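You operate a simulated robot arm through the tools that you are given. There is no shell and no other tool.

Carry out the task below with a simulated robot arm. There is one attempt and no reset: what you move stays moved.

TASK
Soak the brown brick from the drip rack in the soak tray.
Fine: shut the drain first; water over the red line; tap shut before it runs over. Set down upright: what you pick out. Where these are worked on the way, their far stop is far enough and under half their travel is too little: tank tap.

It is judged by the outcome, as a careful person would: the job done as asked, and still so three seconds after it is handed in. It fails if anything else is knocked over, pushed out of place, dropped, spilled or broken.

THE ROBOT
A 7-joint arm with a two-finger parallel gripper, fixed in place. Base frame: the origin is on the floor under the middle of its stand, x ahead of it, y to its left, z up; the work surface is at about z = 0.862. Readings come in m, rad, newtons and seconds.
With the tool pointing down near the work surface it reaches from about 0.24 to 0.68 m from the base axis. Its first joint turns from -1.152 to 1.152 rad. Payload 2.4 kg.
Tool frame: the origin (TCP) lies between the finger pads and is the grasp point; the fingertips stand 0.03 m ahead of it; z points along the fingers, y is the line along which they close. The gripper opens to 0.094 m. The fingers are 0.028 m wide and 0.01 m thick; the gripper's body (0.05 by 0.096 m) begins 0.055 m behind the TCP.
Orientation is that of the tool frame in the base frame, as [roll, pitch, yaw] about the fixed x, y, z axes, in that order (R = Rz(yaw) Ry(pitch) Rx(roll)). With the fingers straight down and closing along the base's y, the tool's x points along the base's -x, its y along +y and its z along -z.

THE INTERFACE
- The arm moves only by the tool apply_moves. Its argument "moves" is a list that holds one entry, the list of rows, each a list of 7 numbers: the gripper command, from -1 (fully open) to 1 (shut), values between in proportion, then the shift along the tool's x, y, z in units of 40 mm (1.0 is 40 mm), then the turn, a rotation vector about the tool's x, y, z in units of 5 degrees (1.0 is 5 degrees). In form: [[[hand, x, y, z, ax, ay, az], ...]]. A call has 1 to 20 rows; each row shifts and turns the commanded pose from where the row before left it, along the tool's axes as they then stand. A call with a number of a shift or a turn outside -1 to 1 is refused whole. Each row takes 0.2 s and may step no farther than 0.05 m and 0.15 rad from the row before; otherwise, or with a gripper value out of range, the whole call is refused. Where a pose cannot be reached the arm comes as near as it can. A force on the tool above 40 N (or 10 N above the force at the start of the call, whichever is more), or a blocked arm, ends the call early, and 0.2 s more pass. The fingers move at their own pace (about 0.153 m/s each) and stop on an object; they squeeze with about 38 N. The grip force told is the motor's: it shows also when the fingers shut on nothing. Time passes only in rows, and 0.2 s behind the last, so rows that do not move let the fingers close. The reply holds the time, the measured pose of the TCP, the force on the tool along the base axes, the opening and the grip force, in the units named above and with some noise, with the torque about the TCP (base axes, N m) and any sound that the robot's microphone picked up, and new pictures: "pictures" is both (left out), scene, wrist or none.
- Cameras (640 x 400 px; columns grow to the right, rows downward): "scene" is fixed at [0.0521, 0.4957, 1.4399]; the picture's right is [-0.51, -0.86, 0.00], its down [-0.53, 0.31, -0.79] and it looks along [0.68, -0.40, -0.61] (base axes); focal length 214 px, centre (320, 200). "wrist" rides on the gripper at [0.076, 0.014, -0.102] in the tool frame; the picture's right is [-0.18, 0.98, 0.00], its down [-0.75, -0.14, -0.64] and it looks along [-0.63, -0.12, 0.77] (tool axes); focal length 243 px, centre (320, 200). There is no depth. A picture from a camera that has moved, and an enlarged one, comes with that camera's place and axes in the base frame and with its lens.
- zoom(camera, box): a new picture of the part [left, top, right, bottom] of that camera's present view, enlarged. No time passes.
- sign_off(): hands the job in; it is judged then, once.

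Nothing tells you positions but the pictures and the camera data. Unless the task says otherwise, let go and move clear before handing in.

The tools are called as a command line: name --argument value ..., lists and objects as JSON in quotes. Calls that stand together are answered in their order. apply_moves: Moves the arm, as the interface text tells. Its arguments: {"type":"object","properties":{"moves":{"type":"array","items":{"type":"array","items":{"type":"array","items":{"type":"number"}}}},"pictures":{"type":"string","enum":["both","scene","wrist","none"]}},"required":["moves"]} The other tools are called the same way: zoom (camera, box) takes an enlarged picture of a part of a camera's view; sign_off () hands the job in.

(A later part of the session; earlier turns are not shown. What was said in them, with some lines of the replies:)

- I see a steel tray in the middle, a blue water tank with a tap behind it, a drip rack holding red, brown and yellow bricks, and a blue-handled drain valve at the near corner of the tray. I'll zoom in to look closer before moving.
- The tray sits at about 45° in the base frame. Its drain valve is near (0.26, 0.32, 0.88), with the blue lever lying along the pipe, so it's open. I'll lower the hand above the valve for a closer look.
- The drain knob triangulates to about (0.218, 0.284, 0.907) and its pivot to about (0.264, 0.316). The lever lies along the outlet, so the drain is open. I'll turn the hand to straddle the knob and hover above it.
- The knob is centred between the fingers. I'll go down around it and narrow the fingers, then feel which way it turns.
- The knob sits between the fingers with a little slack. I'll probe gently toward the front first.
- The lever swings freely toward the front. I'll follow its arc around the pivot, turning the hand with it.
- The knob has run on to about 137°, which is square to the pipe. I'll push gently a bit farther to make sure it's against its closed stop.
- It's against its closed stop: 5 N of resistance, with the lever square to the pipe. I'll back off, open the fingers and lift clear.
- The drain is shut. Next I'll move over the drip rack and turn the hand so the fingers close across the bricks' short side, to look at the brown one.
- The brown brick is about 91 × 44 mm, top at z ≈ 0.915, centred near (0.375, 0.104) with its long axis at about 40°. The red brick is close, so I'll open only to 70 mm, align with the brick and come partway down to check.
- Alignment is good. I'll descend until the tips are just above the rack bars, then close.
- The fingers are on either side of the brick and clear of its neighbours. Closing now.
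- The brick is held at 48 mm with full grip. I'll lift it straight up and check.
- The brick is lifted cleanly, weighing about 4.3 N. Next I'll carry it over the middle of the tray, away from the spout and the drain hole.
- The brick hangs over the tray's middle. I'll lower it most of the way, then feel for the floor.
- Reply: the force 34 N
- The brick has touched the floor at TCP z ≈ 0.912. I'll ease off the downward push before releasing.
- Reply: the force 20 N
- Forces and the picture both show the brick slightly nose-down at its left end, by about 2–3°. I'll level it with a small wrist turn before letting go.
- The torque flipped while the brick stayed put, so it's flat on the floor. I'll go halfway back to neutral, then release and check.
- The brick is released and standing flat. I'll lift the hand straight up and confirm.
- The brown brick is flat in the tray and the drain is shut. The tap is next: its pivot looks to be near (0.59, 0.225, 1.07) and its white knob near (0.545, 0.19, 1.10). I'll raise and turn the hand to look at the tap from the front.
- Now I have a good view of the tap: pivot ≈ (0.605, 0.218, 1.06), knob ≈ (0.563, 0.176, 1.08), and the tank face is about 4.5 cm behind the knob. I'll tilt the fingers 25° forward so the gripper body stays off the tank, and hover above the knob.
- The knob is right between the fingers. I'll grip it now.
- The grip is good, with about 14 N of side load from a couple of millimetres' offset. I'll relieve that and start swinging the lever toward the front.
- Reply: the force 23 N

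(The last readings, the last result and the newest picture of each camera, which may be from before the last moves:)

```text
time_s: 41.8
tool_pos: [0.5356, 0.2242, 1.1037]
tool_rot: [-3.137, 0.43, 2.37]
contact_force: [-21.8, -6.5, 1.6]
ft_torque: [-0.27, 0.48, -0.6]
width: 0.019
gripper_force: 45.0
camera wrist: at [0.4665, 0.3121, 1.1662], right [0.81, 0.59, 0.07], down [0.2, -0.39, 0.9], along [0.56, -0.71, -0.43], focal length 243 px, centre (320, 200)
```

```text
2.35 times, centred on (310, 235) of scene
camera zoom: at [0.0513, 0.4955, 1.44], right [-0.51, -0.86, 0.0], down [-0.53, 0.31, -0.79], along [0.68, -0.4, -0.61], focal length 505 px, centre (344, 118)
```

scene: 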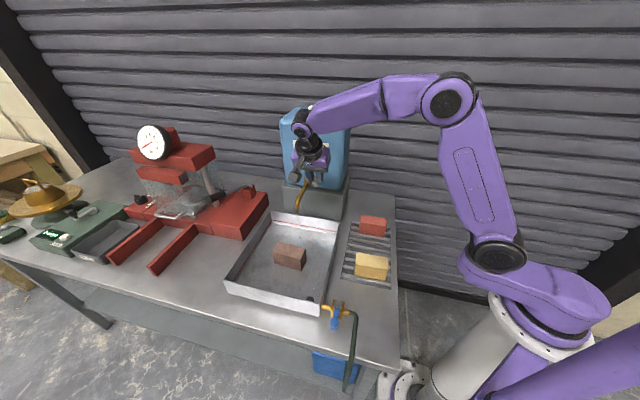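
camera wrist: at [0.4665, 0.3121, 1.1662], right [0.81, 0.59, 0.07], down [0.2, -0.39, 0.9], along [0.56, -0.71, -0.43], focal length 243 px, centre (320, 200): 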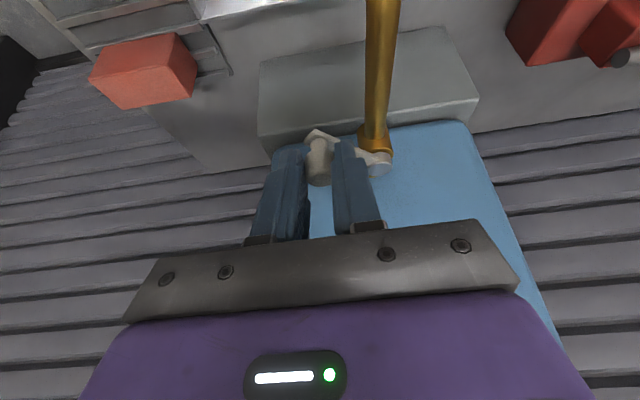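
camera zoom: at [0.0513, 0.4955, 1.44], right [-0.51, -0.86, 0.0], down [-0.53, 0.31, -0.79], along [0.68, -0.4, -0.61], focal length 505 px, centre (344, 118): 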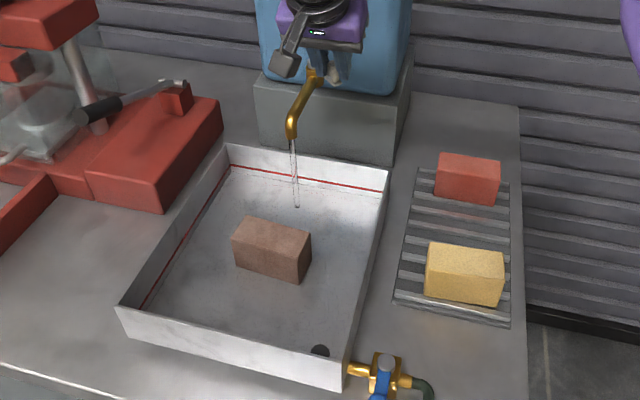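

Water is running, and the lever is about halfway. The reading shows a radial side load, so I'll correct the radius slightly and continue toward the far stop.

apply_moves --moves '[[[1, 0.1, 0.08, -0.046, 0, 0, 0], [1, 0.09, 0.088, -0.042, 0, 0, 0], [1, 0.066, 0.108, -0.031, 0, 0, 0], [1, 0.057, 0.114, -0.026, 0, 0, 0]]]' --pictures "both"

zoom --camera "wrist" --box '[200, 60, 460, 260]'

zoom --camera "scene" --box '[220, 150, 400, 320]'

```text
time_s: 42.8
tool_pos: [0.5413, 0.2442, 1.1052]
tool_rot: [3.141, 0.435, 2.367]
contact_force: [-4.8, -6.3, -6.5]
ft_torque: [0.12, 0.41, -0.48]
width: 0.0193
gripper_force: 45.2
camera wrist: at [0.4692, 0.3326, 1.1664], right [0.81, 0.59, 0.08], down [0.2, -0.39, 0.9], along [0.56, -0.71, -0.43], focal length 243 px, centre (320, 200)
```

scene: 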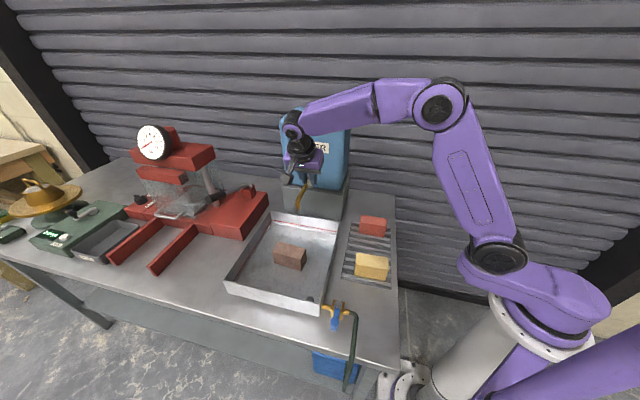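
wrist: 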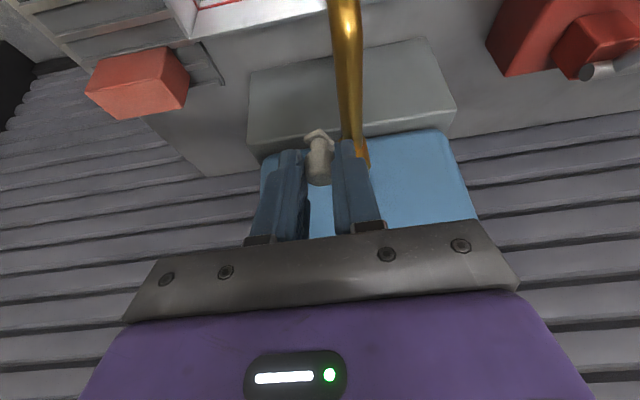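

```text
2.00 times, centred on (330, 160) of wrist
camera zoom: at [0.4692, 0.3326, 1.1664], right [0.81, 0.59, 0.08], down [0.2, -0.39, 0.9], along [0.56, -0.71, -0.43], focal length 485 px, centre (300, 280)
```

zoom: 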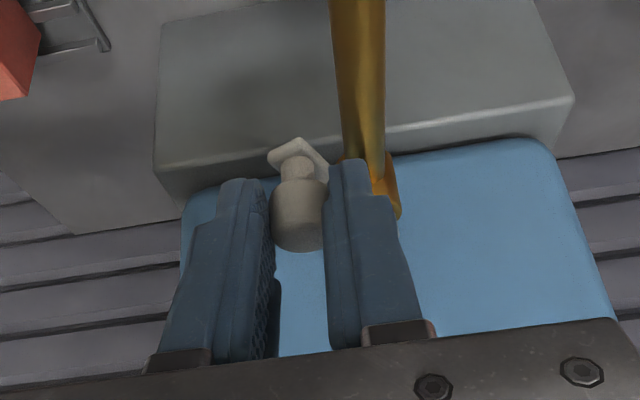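

```text
2.35 times, centred on (310, 235) of scene
camera zoom: at [0.0521, 0.4956, 1.44], right [-0.51, -0.86, 0.0], down [-0.53, 0.31, -0.79], along [0.68, -0.4, -0.61], focal length 505 px, centre (344, 118)
```

zoom: 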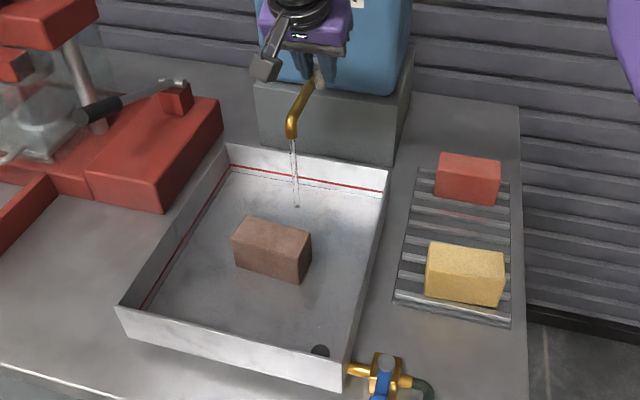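

apply_moves --moves '[[[1, 0.038, 0.123, -0.018, 0, 0, 0], [1, 0.029, 0.126, -0.013, 0, 0, 0], [1, 0.018, 0.129, -0.009, 0, 0, 0], [1, 0.009, 0.125, -0.004, 0, 0, 0]]]' --pictures "both"

zoom --camera "wrist" --box '[200, 60, 460, 260]'

zoom --camera "scene" --box '[250, 160, 370, 300]'

```text
time_s: 43.8
tool_pos: [0.5468, 0.2597, 1.1045]
tool_rot: [-3.128, 0.432, 2.37]
contact_force: [-37.5, -13.1, 4.9]
ft_torque: [-0.5, 0.69, -0.66]
width: 0.0192
gripper_force: 45.0
camera wrist: at [0.478, 0.3483, 1.1669], right [0.81, 0.58, 0.06], down [0.21, -0.38, 0.9], along [0.55, -0.72, -0.43], focal length 243 px, centre (320, 200)
```

scene: 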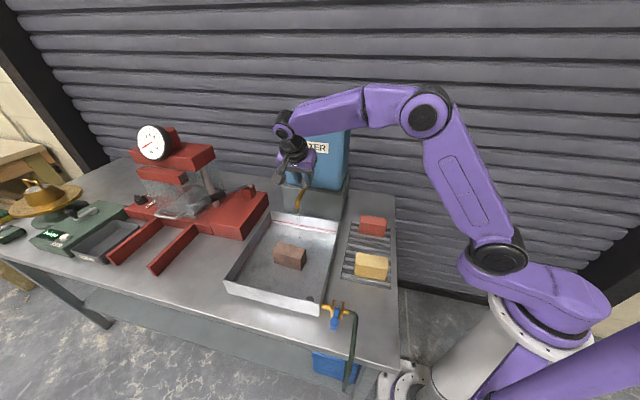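
wrist: 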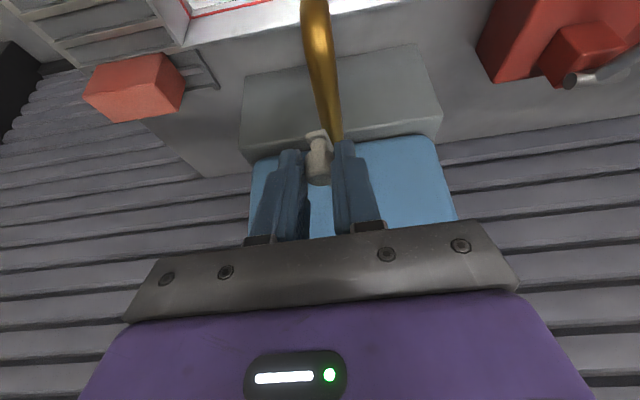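

```text
2.00 times, centred on (330, 160) of wrist
camera zoom: at [0.478, 0.3483, 1.1669], right [0.81, 0.58, 0.06], down [0.21, -0.38, 0.9], along [0.55, -0.72, -0.43], focal length 485 px, centre (300, 280)
```

zoom: 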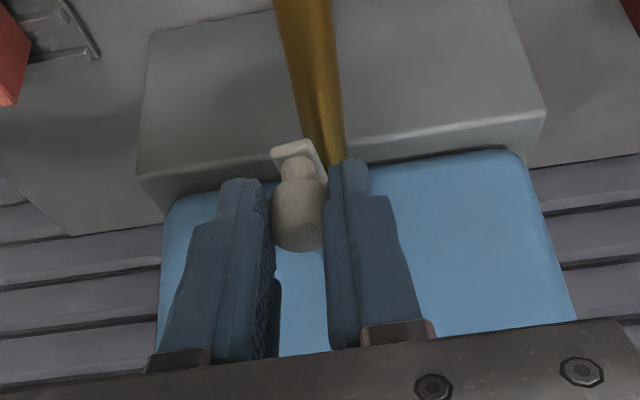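

```text
2.86 times, centred on (310, 230) of scene
camera zoom: at [0.0508, 0.4953, 1.4402], right [-0.51, -0.86, 0.0], down [-0.52, 0.31, -0.79], along [0.68, -0.4, -0.61], focal length 613 px, centre (349, 114)
```

zoom: 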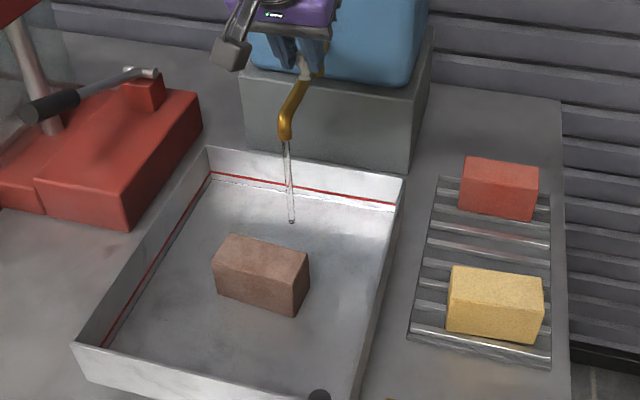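

The lever is at about 82° and pushing back at 35 N, so it's at its far stop. I'll ease off the load, keep holding, and watch the water.

apply_moves --moves '[[[1, 0.04, -0.05, -0.018, 0, 0, 0], [1, 0, 0, 0, 0, 0, 0]]]' --pictures "scene"

zoom --camera "scene" --box '[270, 200, 350, 260]'

zoom --camera "scene" --box '[220, 210, 310, 310]'

```text
time_s: 44.4
tool_pos: [0.5462, 0.2602, 1.1054]
tool_rot: [-3.131, 0.433, 2.367]
contact_force: [-23.8, -13.2, 3.1]
ft_torque: [0.42, 1.4, -0.37]
width: 0.0189
gripper_force: 45.3
```

scene: 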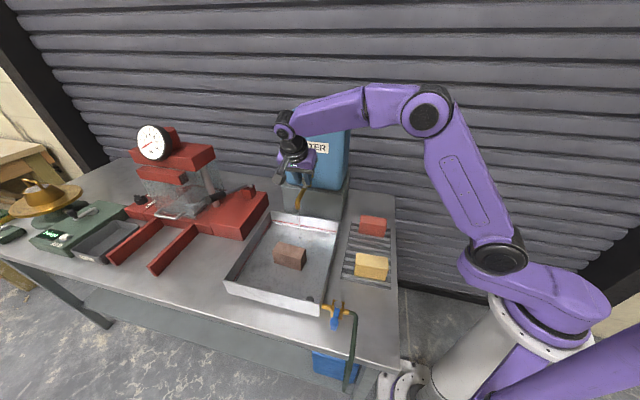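

```text
6.67 times, centred on (310, 230) of scene
camera zoom: at [0.0513, 0.4953, 1.4401], right [-0.51, -0.86, 0.0], down [-0.53, 0.31, -0.79], along [0.68, -0.4, -0.61], focal length 1430 px, centre (387, 0)
```

zoom: 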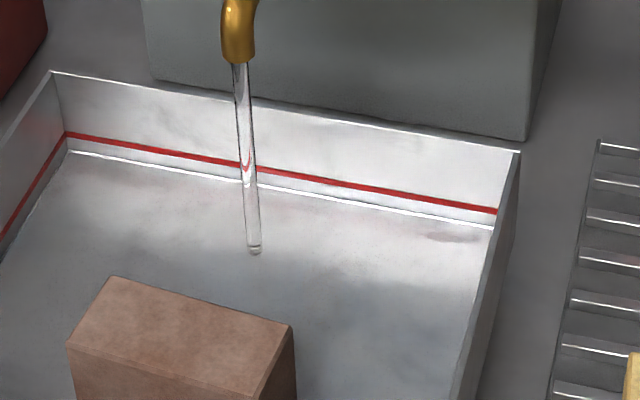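

```text
4.00 times, centred on (265, 260) of scene
camera zoom: at [0.0513, 0.4953, 1.4401], right [-0.51, -0.86, 0.0], down [-0.53, 0.31, -0.79], along [0.68, -0.4, -0.61], focal length 858 px, centre (540, -40)
```

zoom: 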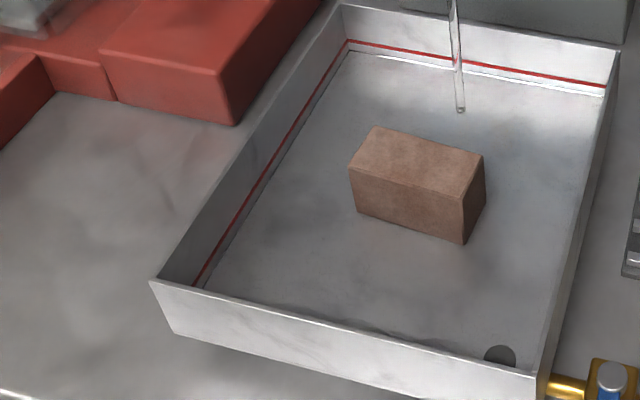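

apply_moves --moves '[[[1, 0.01, -0.05, -0.005, 0, 0, 0], [1, 0, 0, 0, 0, 0, 0], [1, 0, 0, 0, 0, 0, 0], [1, 0, 0, 0, 0, 0, 0], [1, 0, 0, 0, 0, 0, 0]]]' --pictures "scene"

zoom --camera "scene" --box '[270, 200, 350, 260]'

```text
time_s: 45.6
tool_pos: [0.5478, 0.259, 1.1054]
tool_rot: [-3.139, 0.432, 2.37]
contact_force: [-10.6, -14.1, 1.2]
ft_torque: [-0.83, -0.11, -0.26]
width: 0.0192
gripper_force: 45.0
```

scene: 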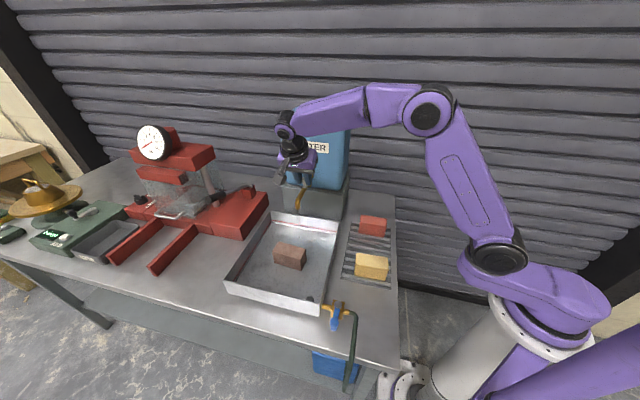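

```text
6.67 times, centred on (310, 230) of scene
camera zoom: at [0.0518, 0.4953, 1.4401], right [-0.51, -0.86, 0.0], down [-0.53, 0.31, -0.79], along [0.68, -0.4, -0.61], focal length 1430 px, centre (387, 0)
```

zoom: 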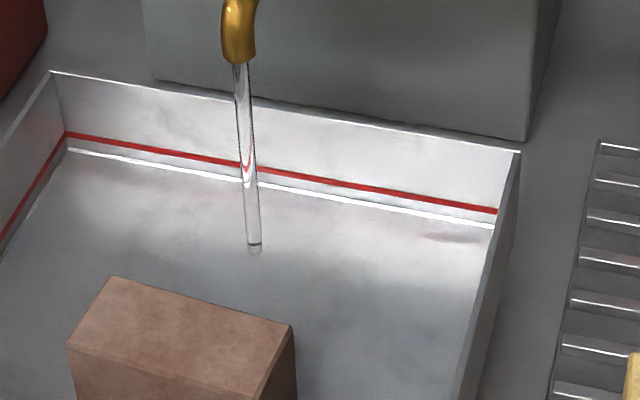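

apply_moves --moves '[[[1, 0.01, -0.02, -0.005, 0, 0, 0], [1, 0, 0, 0, 0, 0, 0], [1, 0, 0, 0, 0, 0, 0], [1, 0, 0, 0, 0, 0, 0], [1, 0, 0, 0, 0, 0, 0], [1, 0, 0, 0, 0, 0, 0]]]' --pictures "none"

zoom --camera "scene" --box '[270, 200, 350, 260]'

```text
time_s: 47.0
tool_pos: [0.548, 0.2597, 1.1054]
tool_rot: [-3.141, 0.434, 2.366]
contact_force: [-3.4, -16.6, 4.3]
ft_torque: [-0.6, -0.1, -0.2]
width: 0.0192
gripper_force: 45.3
```

```text
6.67 times, centred on (310, 230) of scene
camera zoom: at [0.052, 0.4952, 1.4401], right [-0.51, -0.86, 0.0], down [-0.53, 0.31, -0.79], along [0.68, -0.4, -0.61], focal length 1430 px, centre (387, 0)
```

zoom: 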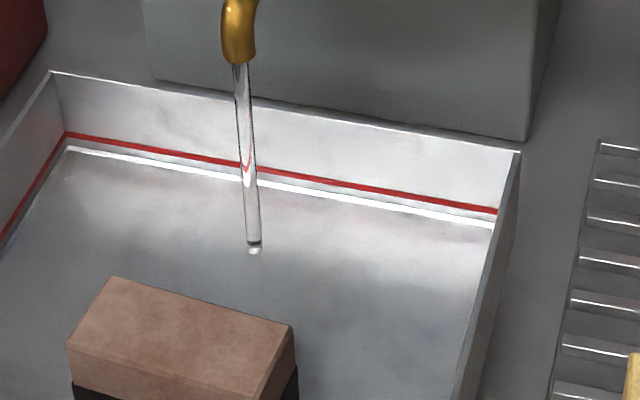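

The water is creeping up toward the red line. I'll hold and keep watching.

apply_moves --moves '[[[1, 0, 0, 0, 0, 0, 0], [1, 0, 0, 0, 0, 0, 0], [1, 0, 0, 0, 0, 0, 0], [1, 0, 0, 0, 0, 0, 0], [1, 0, 0, 0, 0, 0, 0], [1, 0, 0, 0, 0, 0, 0], [1, 0, 0, 0, 0, 0, 0], [1, 0, 0, 0, 0, 0, 0], [1, 0, 0, 0, 0, 0, 0], [1, 0, 0, 0, 0, 0, 0], [1, 0, 0, 0, 0, 0, 0], [1, 0, 0, 0, 0, 0, 0], [1, 0, 0, 0, 0, 0, 0], [1, 0, 0, 0, 0, 0, 0], [1, 0, 0, 0, 0, 0, 0]]]' --pictures "scene"

zoom --camera "scene" --box '[270, 200, 350, 260]'

```text
time_s: 50.2
tool_pos: [0.5471, 0.2584, 1.1055]
tool_rot: [3.141, 0.433, 2.368]
contact_force: [-1.8, -17.7, 9.0]
ft_torque: [-0.47, 0.01, -0.2]
width: 0.0194
gripper_force: 45.6
```

scene: 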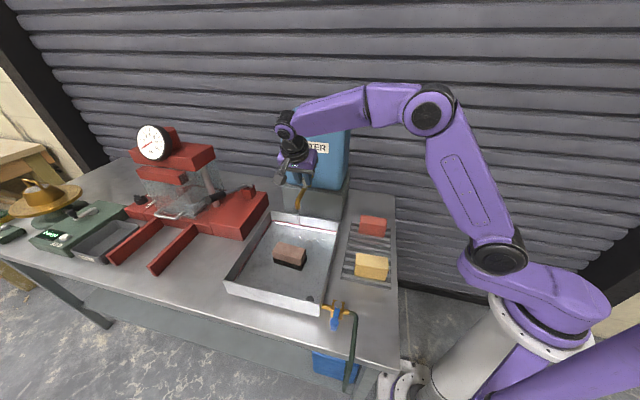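

```text
6.67 times, centred on (310, 230) of scene
camera zoom: at [0.0519, 0.4951, 1.4402], right [-0.51, -0.86, 0.0], down [-0.53, 0.31, -0.79], along [0.68, -0.4, -0.61], focal length 1430 px, centre (387, 0)
```

zoom: 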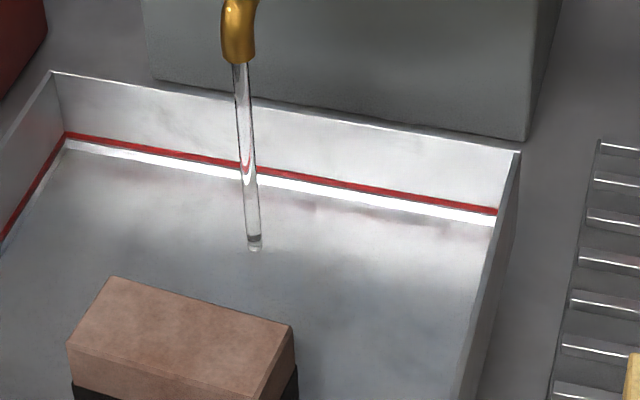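

apply_moves --moves '[[[1, 0, 0, 0, 0, 0, 0], [1, 0, 0, 0, 0, 0, 0], [1, 0, 0, 0, 0, 0, 0], [1, 0, 0, 0, 0, 0, 0], [1, 0, 0, 0, 0, 0, 0], [1, 0, 0, 0, 0, 0, 0], [1, 0, 0, 0, 0, 0, 0], [1, 0, 0, 0, 0, 0, 0], [1, 0, 0, 0, 0, 0, 0], [1, 0, 0, 0, 0, 0, 0], [1, 0, 0, 0, 0, 0, 0], [1, 0, 0, 0, 0, 0, 0], [1, 0, 0, 0, 0, 0, 0], [1, 0, 0, 0, 0, 0, 0]]]' --pictures "none"

zoom --camera "scene" --box '[270, 200, 350, 260]'

zoom --camera "scene" --box '[220, 200, 360, 340]'

```text
time_s: 53.2
tool_pos: [0.5471, 0.2596, 1.1051]
tool_rot: [3.141, 0.435, 2.369]
contact_force: [-1.0, -17.9, 9.2]
ft_torque: [-0.6, -0.05, -0.22]
width: 0.0191
gripper_force: 45.1
```

```text
6.67 times, centred on (310, 230) of scene
camera zoom: at [0.0519, 0.4951, 1.4402], right [-0.51, -0.86, 0.0], down [-0.53, 0.31, -0.79], along [0.68, -0.4, -0.61], focal length 1430 px, centre (387, 0)
```

zoom: 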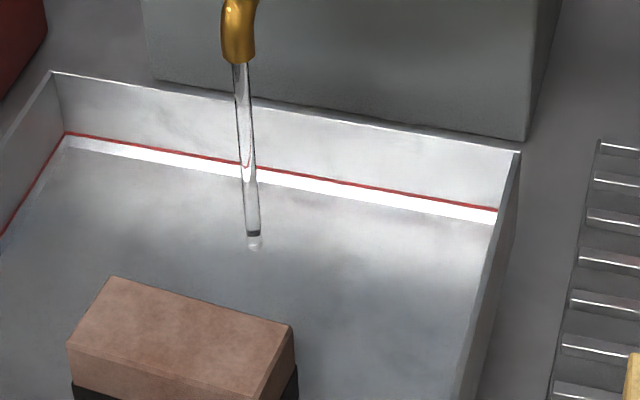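

```text
2.86 times, centred on (290, 270) of scene
camera zoom: at [0.0519, 0.4951, 1.4402], right [-0.51, -0.86, 0.0], down [-0.53, 0.31, -0.79], along [0.68, -0.4, -0.61], focal length 613 px, centre (406, 0)
```

zoom: 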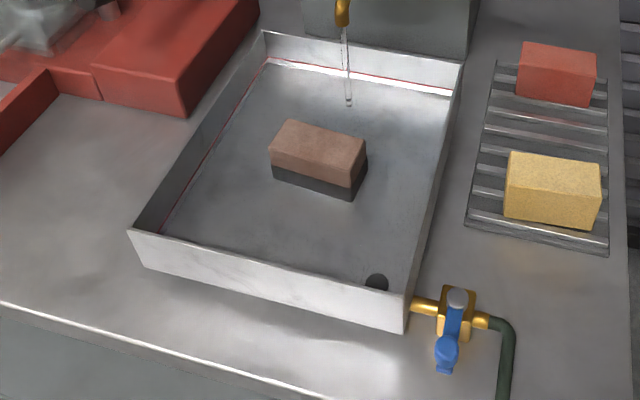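

The level is crossing the red line, rising at roughly 1 mm/s with lots of room to the rim. I'll let it run a few more seconds to get clearly over the line.

apply_moves --moves '[[[1, 0, 0, 0, 0, 0, 0], [1, 0, 0, 0, 0, 0, 0], [1, 0, 0, 0, 0, 0, 0], [1, 0, 0, 0, 0, 0, 0], [1, 0, 0, 0, 0, 0, 0], [1, 0, 0, 0, 0, 0, 0], [1, 0, 0, 0, 0, 0, 0], [1, 0, 0, 0, 0, 0, 0], [1, 0, 0, 0, 0, 0, 0], [1, 0, 0, 0, 0, 0, 0], [1, 0, 0, 0, 0, 0, 0], [1, 0, 0, 0, 0, 0, 0], [1, 0, 0, 0, 0, 0, 0], [1, 0, 0, 0, 0, 0, 0], [1, 0, 0, 0, 0, 0, 0]]]' --pictures "wrist"

zoom --camera "scene" --box '[270, 200, 350, 260]'

zoom --camera "wrist" --box '[200, 60, 460, 260]'

```text
time_s: 56.4
tool_pos: [0.5473, 0.2597, 1.1054]
tool_rot: [-3.141, 0.434, 2.369]
contact_force: [-1.5, -18.2, 9.2]
ft_torque: [-0.58, -0.1, -0.21]
width: 0.0195
gripper_force: 44.8
camera wrist: at [0.476, 0.3469, 1.1666], right [0.81, 0.59, 0.08], down [0.2, -0.39, 0.9], along [0.56, -0.71, -0.43], focal length 243 px, centre (320, 200)
```

wrist: 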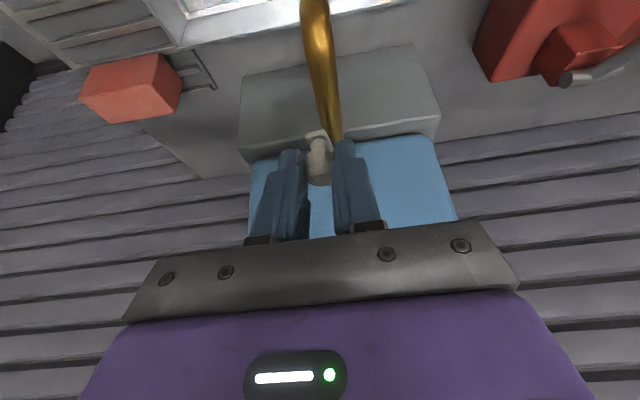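

```text
6.67 times, centred on (310, 230) of scene
camera zoom: at [0.0519, 0.4951, 1.4402], right [-0.51, -0.86, 0.0], down [-0.53, 0.31, -0.79], along [0.68, -0.4, -0.61], focal length 1430 px, centre (387, 0)
```

zoom: 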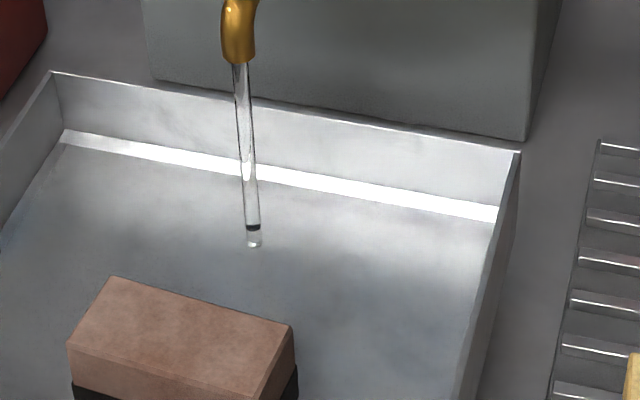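

```text
2.00 times, centred on (330, 160) of wrist
camera zoom: at [0.476, 0.3469, 1.1666], right [0.81, 0.59, 0.08], down [0.2, -0.39, 0.9], along [0.56, -0.71, -0.43], focal length 485 px, centre (300, 280)
```

zoom: 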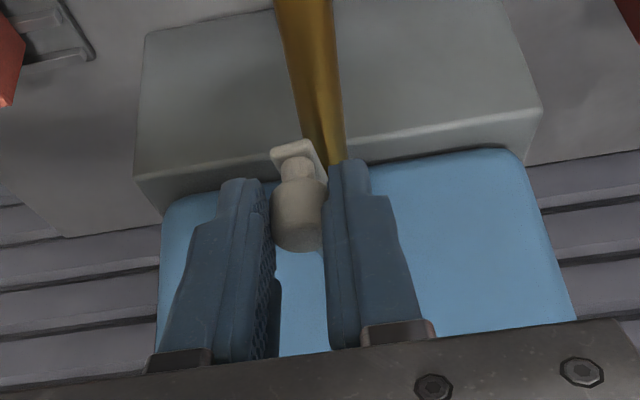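

The red line is now under water. I'll give it 4 more seconds of margin, then shut the tap.

apply_moves --moves '[[[1, 0, 0, 0, 0, 0, 0], [1, 0, 0, 0, 0, 0, 0], [1, 0, 0, 0, 0, 0, 0], [1, 0, 0, 0, 0, 0, 0], [1, 0, 0, 0, 0, 0, 0], [1, 0, 0, 0, 0, 0, 0], [1, 0, 0, 0, 0, 0, 0], [1, 0, 0, 0, 0, 0, 0], [1, 0, 0, 0, 0, 0, 0], [1, 0, 0, 0, 0, 0, 0], [1, 0, 0, 0, 0, 0, 0], [1, 0, 0, 0, 0, 0, 0], [1, 0, 0, 0, 0, 0, 0], [1, 0, 0, 0, 0, 0, 0], [1, 0, 0, 0, 0, 0, 0], [1, 0, 0, 0, 0, 0, 0], [1, 0, 0, 0, 0, 0, 0], [1, 0, 0, 0, 0, 0, 0]]]' --pictures "none"

zoom --camera "scene" --box '[270, 200, 350, 260]'

zoom --camera "scene" --box '[220, 200, 360, 340]'

```text
time_s: 60.2
tool_pos: [0.5464, 0.26, 1.1066]
tool_rot: [-3.141, 0.436, 2.369]
contact_force: [-1.4, -17.6, 8.8]
ft_torque: [-0.61, -0.02, -0.18]
width: 0.0194
gripper_force: 44.9
```

```text
6.67 times, centred on (310, 230) of scene
camera zoom: at [0.0519, 0.4951, 1.4402], right [-0.51, -0.86, 0.0], down [-0.53, 0.31, -0.79], along [0.68, -0.4, -0.61], focal length 1430 px, centre (387, 0)
```

zoom: 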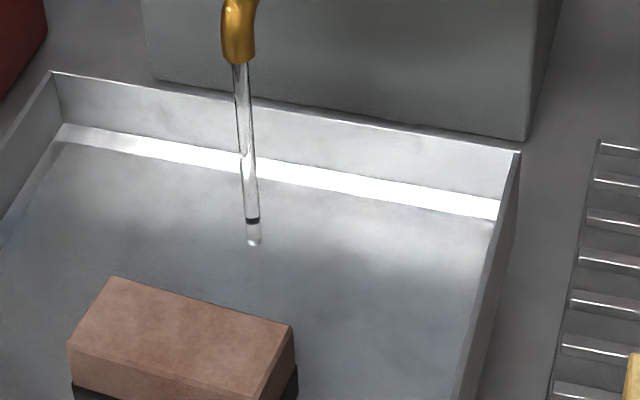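

```text
2.86 times, centred on (290, 270) of scene
camera zoom: at [0.0519, 0.4951, 1.4402], right [-0.51, -0.86, 0.0], down [-0.53, 0.31, -0.79], along [0.68, -0.4, -0.61], focal length 613 px, centre (406, 0)
```

zoom: 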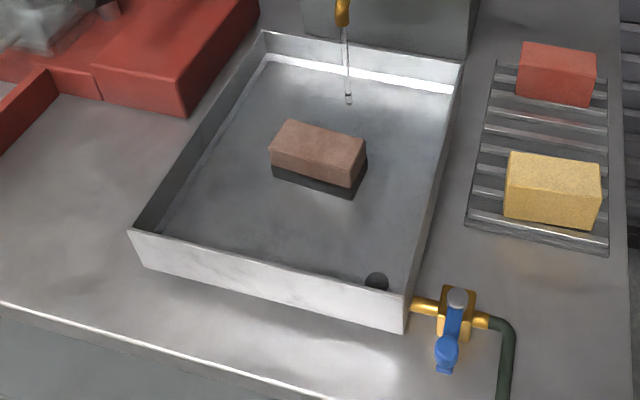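

The water is about 6–8 mm over the line, well below the rim. I'm now swinging the tap lever back to shut, retracing the arc.

apply_moves --moves '[[[1, -0.084, -0.143, 0.039, 0, 0, 0], [1, -0.084, -0.142, 0.039, 0, 0, 0], [1, -0.102, -0.24, 0.047, 0, 0, 0], [1, -0.138, -0.2175, 0.064, 0, 0, 0], [1, -0.17, -0.1875, 0.079, 0, 0, 0]]]' --pictures "wrist"

zoom --camera "wrist" --box '[200, 60, 460, 260]'

```text
time_s: 61.4
tool_pos: [0.5391, 0.2158, 1.1045]
tool_rot: [3.14, 0.435, 2.369]
contact_force: [-4.3, 5.8, 6.5]
ft_torque: [0.09, 0.02, 0.41]
width: 0.0189
gripper_force: 44.9
camera wrist: at [0.4685, 0.3034, 1.1665], right [0.81, 0.59, 0.08], down [0.2, -0.39, 0.9], along [0.56, -0.71, -0.43], focal length 243 px, centre (320, 200)
```

wrist: 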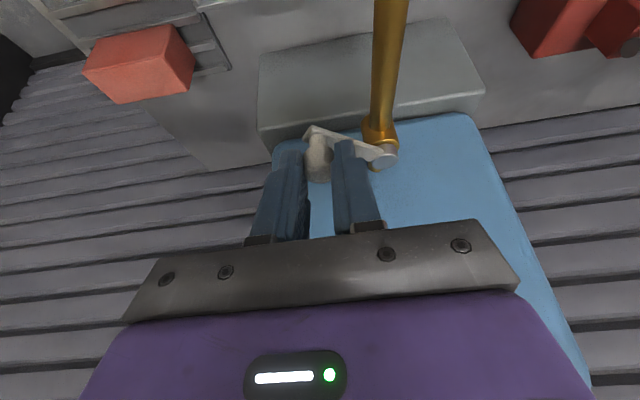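

```text
2.00 times, centred on (330, 160) of wrist
camera zoom: at [0.4685, 0.3034, 1.1665], right [0.81, 0.59, 0.08], down [0.2, -0.39, 0.9], along [0.56, -0.71, -0.43], focal length 485 px, centre (300, 280)
```

zoom: 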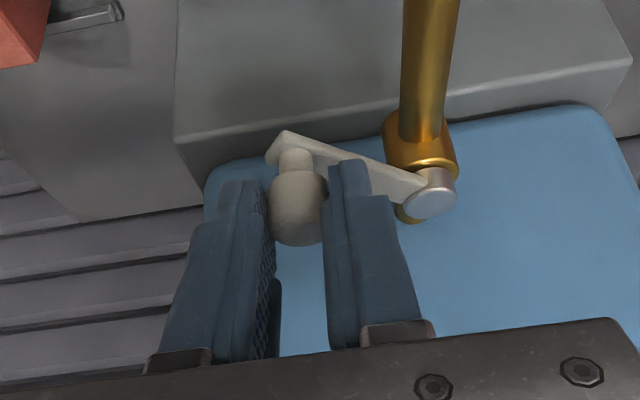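

apply_moves --moves '[[[1, -0.197, -0.1525, 0.092, 0, 0, 0], [1, -0.218, -0.1125, 0.101, 0, 0, 0], [1, -0.2335, -0.07, 0.1085, 0, 0, 0], [1, -0.2, -0.02, 0.093, 0, 0, 0]]]' --pictures "both"

zoom --camera "wrist" --box '[200, 60, 460, 260]'

zoom --camera "scene" --box '[270, 170, 350, 260]'

```text
time_s: 62.4
tool_pos: [0.5571, 0.1816, 1.1041]
tool_rot: [3.137, 0.435, 2.37]
contact_force: [6.0, 14.4, 2.4]
ft_torque: [0.52, -0.07, 0.55]
width: 0.0191
gripper_force: 44.5
camera wrist: at [0.4849, 0.2686, 1.1668], right [0.8, 0.59, 0.08], down [0.2, -0.39, 0.9], along [0.56, -0.71, -0.43], focal length 243 px, centre (320, 200)
```

scene: 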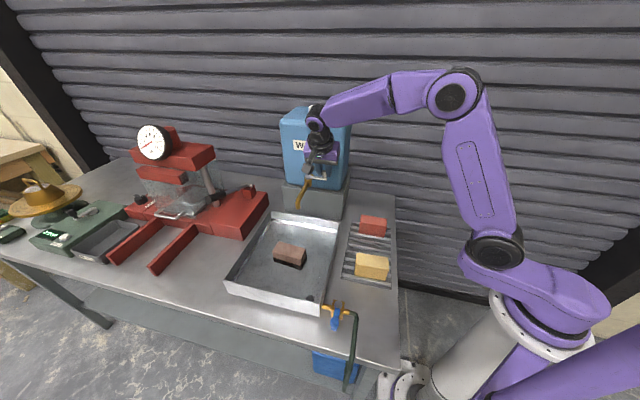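
wrist: 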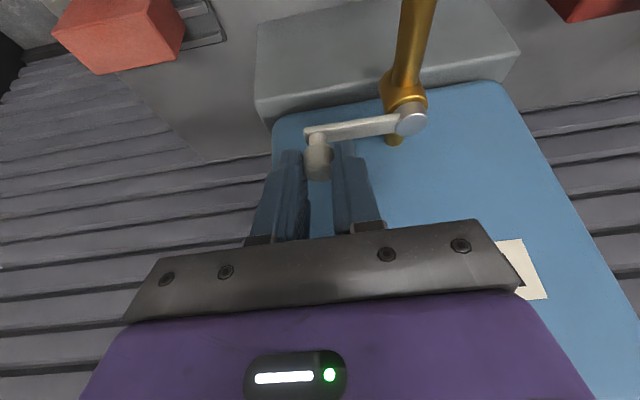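

```text
2.00 times, centred on (330, 160) of wrist
camera zoom: at [0.4849, 0.2686, 1.1668], right [0.8, 0.59, 0.08], down [0.2, -0.39, 0.9], along [0.56, -0.71, -0.43], focal length 485 px, centre (300, 280)
```

zoom: 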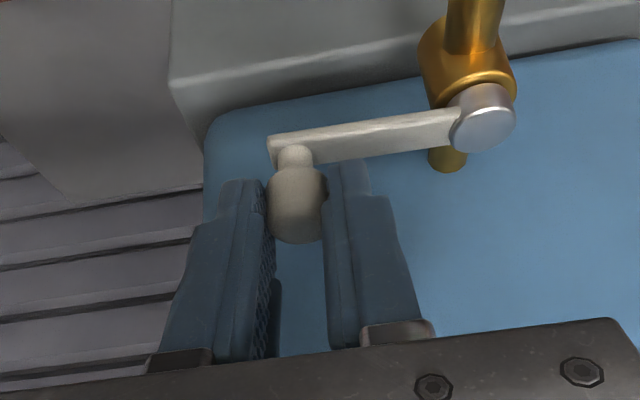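

```text
4.44 times, centred on (310, 215) of scene
camera zoom: at [0.0522, 0.4962, 1.4398], right [-0.51, -0.86, 0.0], down [-0.53, 0.31, -0.79], along [0.68, -0.41, -0.61], focal length 953 px, centre (364, 133)
```

zoom: 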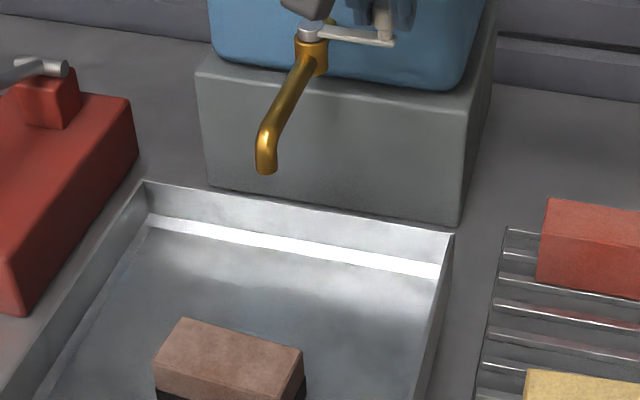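

The stream has stopped and the lever is back where it started. I'll nudge it gently against its shut stop and relieve the side load.

apply_moves --moves '[[[1, -0.04, 0.04, 0.019, 0, 0, 0], [1, 0, 0, 0, 0, 0, 0]]]' --pictures "none"

zoom --camera "scene" --box '[270, 170, 350, 260]'

```text
time_s: 63.0
tool_pos: [0.5582, 0.1798, 1.1049]
tool_rot: [3.141, 0.435, 2.368]
contact_force: [-5.4, 11.4, 9.7]
ft_torque: [0.13, -0.02, 0.14]
width: 0.019
gripper_force: 45.2
```

```text
4.44 times, centred on (310, 215) of scene
camera zoom: at [0.0518, 0.4961, 1.4398], right [-0.51, -0.86, 0.0], down [-0.53, 0.31, -0.79], along [0.68, -0.4, -0.61], focal length 953 px, centre (364, 133)
```

zoom: 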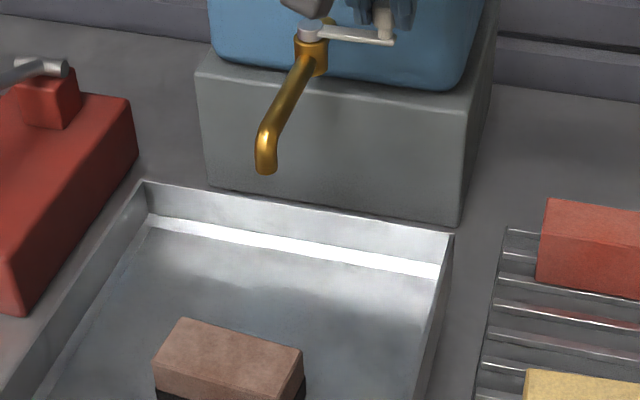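

The tap is at its shut stop. I'll release the knob and back out along the way I came.

apply_moves --moves '[[[0.4, 0, 0, 0, 0, 0, 0], [-0.064, 0, 0, 0, 0, 0, 0], [-0.064, 0, 0, 0, 0, 0, 0], [-0.064, 0, 0, -0.4, 0, 0, 0], [-0.064, 0, 0, -0.6, 0, 0, 0], [-0.064, 0, 0, -0.9, 0, 0, 0]]]' --pictures "both"

zoom --camera "wrist" --box '[200, 40, 460, 240]'

zoom --camera "scene" --box '[220, 200, 360, 340]'

```text
time_s: 64.4
tool_pos: [0.5361, 0.2027, 1.1717]
tool_rot: [-3.141, 0.434, 2.368]
contact_force: [-0.7, 0.1, -0.4]
ft_torque: [-0.01, -0.02, -0.02]
width: 0.0501
gripper_force: 0.3
camera wrist: at [0.4635, 0.2902, 1.2336], right [0.81, 0.59, 0.08], down [0.2, -0.39, 0.9], along [0.56, -0.71, -0.43], focal length 243 px, centre (320, 200)
```

scene: 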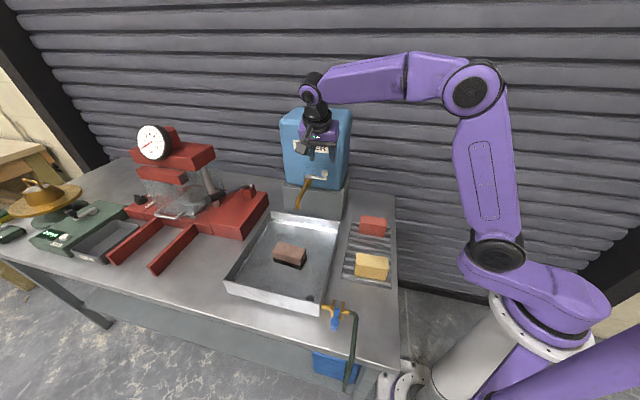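
wrist: 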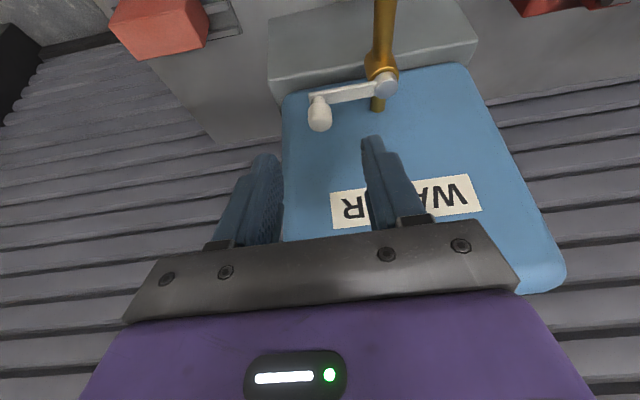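

```text
2.00 times, centred on (330, 140) of wrist
camera zoom: at [0.4635, 0.2902, 1.2336], right [0.81, 0.59, 0.08], down [0.2, -0.39, 0.9], along [0.56, -0.71, -0.43], focal length 485 px, centre (300, 320)
```

zoom: 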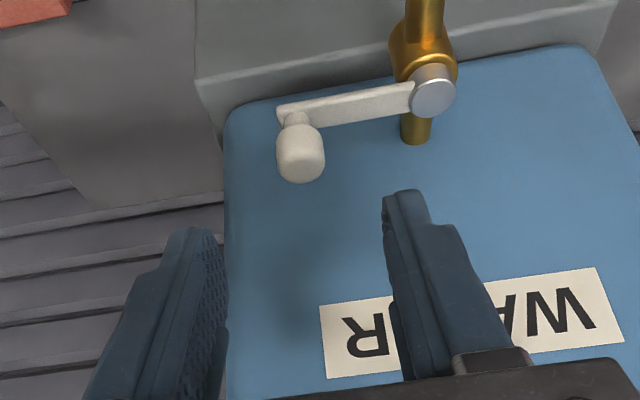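

```text
2.86 times, centred on (290, 270) of scene
camera zoom: at [0.0521, 0.4957, 1.4399], right [-0.51, -0.86, 0.0], down [-0.53, 0.31, -0.79], along [0.68, -0.4, -0.61], focal length 613 px, centre (406, 0)
```

zoom: 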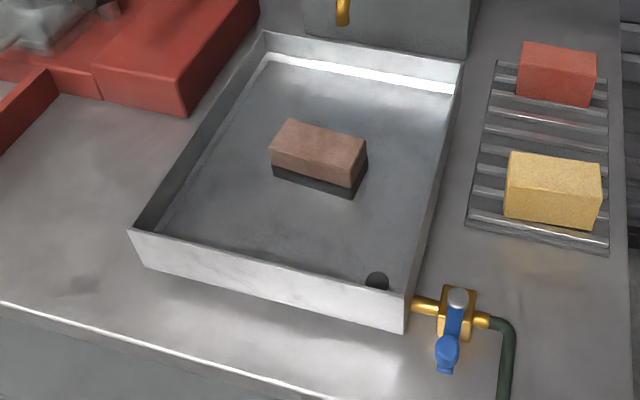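

The tap is shut with the lever undisturbed. I'll move the hand well clear and check that the water level holds.

apply_moves --moves '[[[-0.064, 0.3, 0, -0.8, 0, 0, 0], [-0.064, 0.5, 0, -0.8, 0, 0, 0], [-0.064, 0.6, 0, -0.8, 0, 0, 0], [-0.064, 0.6, 0, -0.6, 0, 0, 0], [-0.064, 0, 0, 0, 0, 0, 0], [-0.064, 0, 0, 0, 0, 0, 0], [-0.064, 0, 0, 0, 0, 0, 0], [-0.064, 0, 0, 0, 0, 0, 0], [-0.064, 0, 0, 0, 0, 0, 0], [-0.064, 0, 0, 0, 0, 0, 0], [-0.064, 0, 0, 0, 0, 0, 0], [-0.064, 0, 0, 0, 0, 0, 0], [-0.064, 0, 0, 0, 0, 0, 0], [-0.064, 0, 0, 0, 0, 0, 0], [-0.064, 0, 0, 0, 0, 0, 0], [-0.064, 0, 0, 0, 0, 0, 0], [-0.064, 0, 0, 0, 0, 0, 0], [-0.064, 0, 0, 0, 0, 0, 0], [-0.064, 0, 0, 0, 0, 0, 0], [-0.064, 0, 0, 0, 0, 0, 0]]]' --pictures "both"

zoom --camera "scene" --box '[270, 170, 350, 260]'

zoom --camera "scene" --box '[270, 200, 350, 260]'

zoom --camera "scene" --box '[220, 230, 380, 390]'

```text
time_s: 68.6
tool_pos: [0.4477, 0.2877, 1.249]
tool_rot: [3.14, 0.432, 2.369]
contact_force: [-0.4, 0.0, -0.8]
ft_torque: [0.03, -0.03, -0.02]
width: 0.05
gripper_force: 0.0
camera wrist: at [0.3756, 0.3752, 1.3114], right [0.81, 0.59, 0.08], down [0.2, -0.39, 0.9], along [0.56, -0.71, -0.43], focal length 243 px, centre (320, 200)
```

scene: 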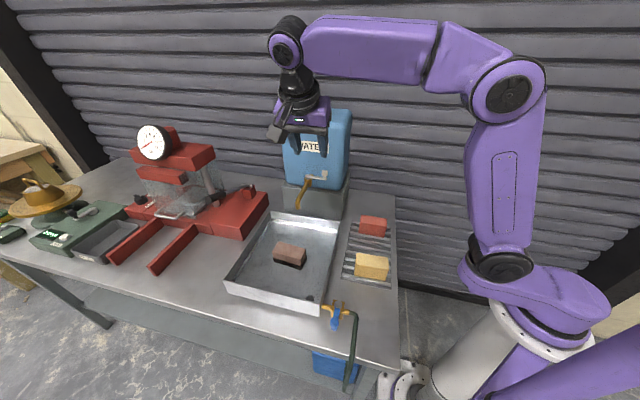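
wrist: 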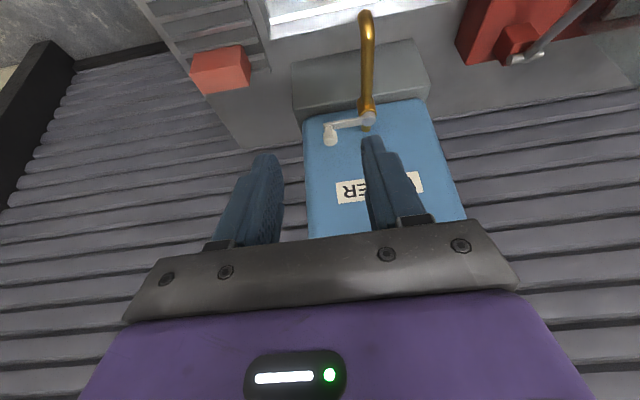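

```text
4.44 times, centred on (310, 215) of scene
camera zoom: at [0.0521, 0.4957, 1.4399], right [-0.51, -0.86, 0.0], down [-0.53, 0.31, -0.79], along [0.68, -0.4, -0.61], focal length 953 px, centre (364, 133)
```

zoom: 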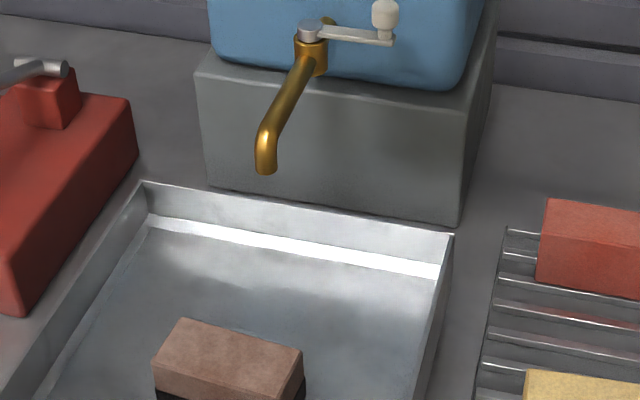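

```text
6.67 times, centred on (310, 230) of scene
camera zoom: at [0.0521, 0.4957, 1.4399], right [-0.51, -0.86, 0.0], down [-0.53, 0.31, -0.79], along [0.68, -0.4, -0.61], focal length 1430 px, centre (387, 0)
```

zoom: 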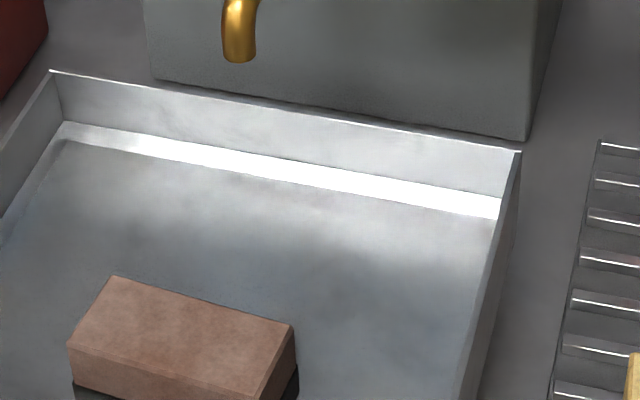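

```text
2.50 times, centred on (300, 310) of scene
camera zoom: at [0.0521, 0.4957, 1.4399], right [-0.51, -0.86, 0.0], down [-0.53, 0.31, -0.79], along [0.68, -0.4, -0.61], focal length 536 px, centre (370, -75)
```

zoom: 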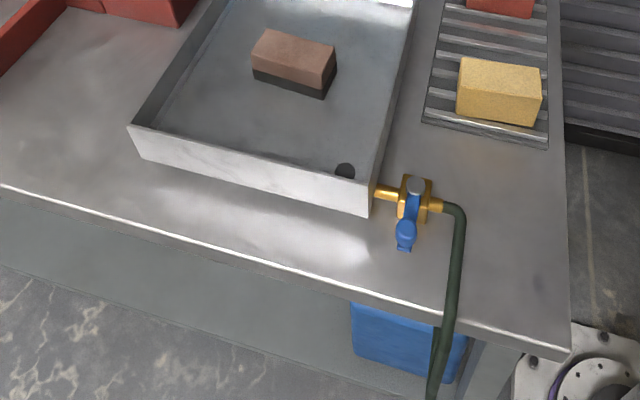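

Everything checks out. The brown brick stands flat in the tray, the water covers the red line and sits well below the rim, and its level held for about 4 s. The tap and drain are shut, nothing else has moved, and the hand is clear, so I'm handing in.

sign_off

```text
The job is handed in.
```

The brown brick is soaking in the tray, and the job is handed in.

- **Drain:** I shut it first, turning the lever until it was against its stop, square to the pipe.
- **Brick:** It stands flat on its base near the middle of the tray, away from the spout and the drain hole. The red and yellow bricks stayed where they were on the rack.
- **Water:** I opened the tap to its far stop and let it run until the red line was covered. The level ended roughly 8–10 mm above the line, judged from the pictures, and well short of the rim.
- **Tap:** I swung it back to its shut stop, and the stream ended. The water level looked steady over the last few seconds before I handed in.

I set the brick in before filling, so the water rose around it. It isn't fully under water: its top stands above the surface.
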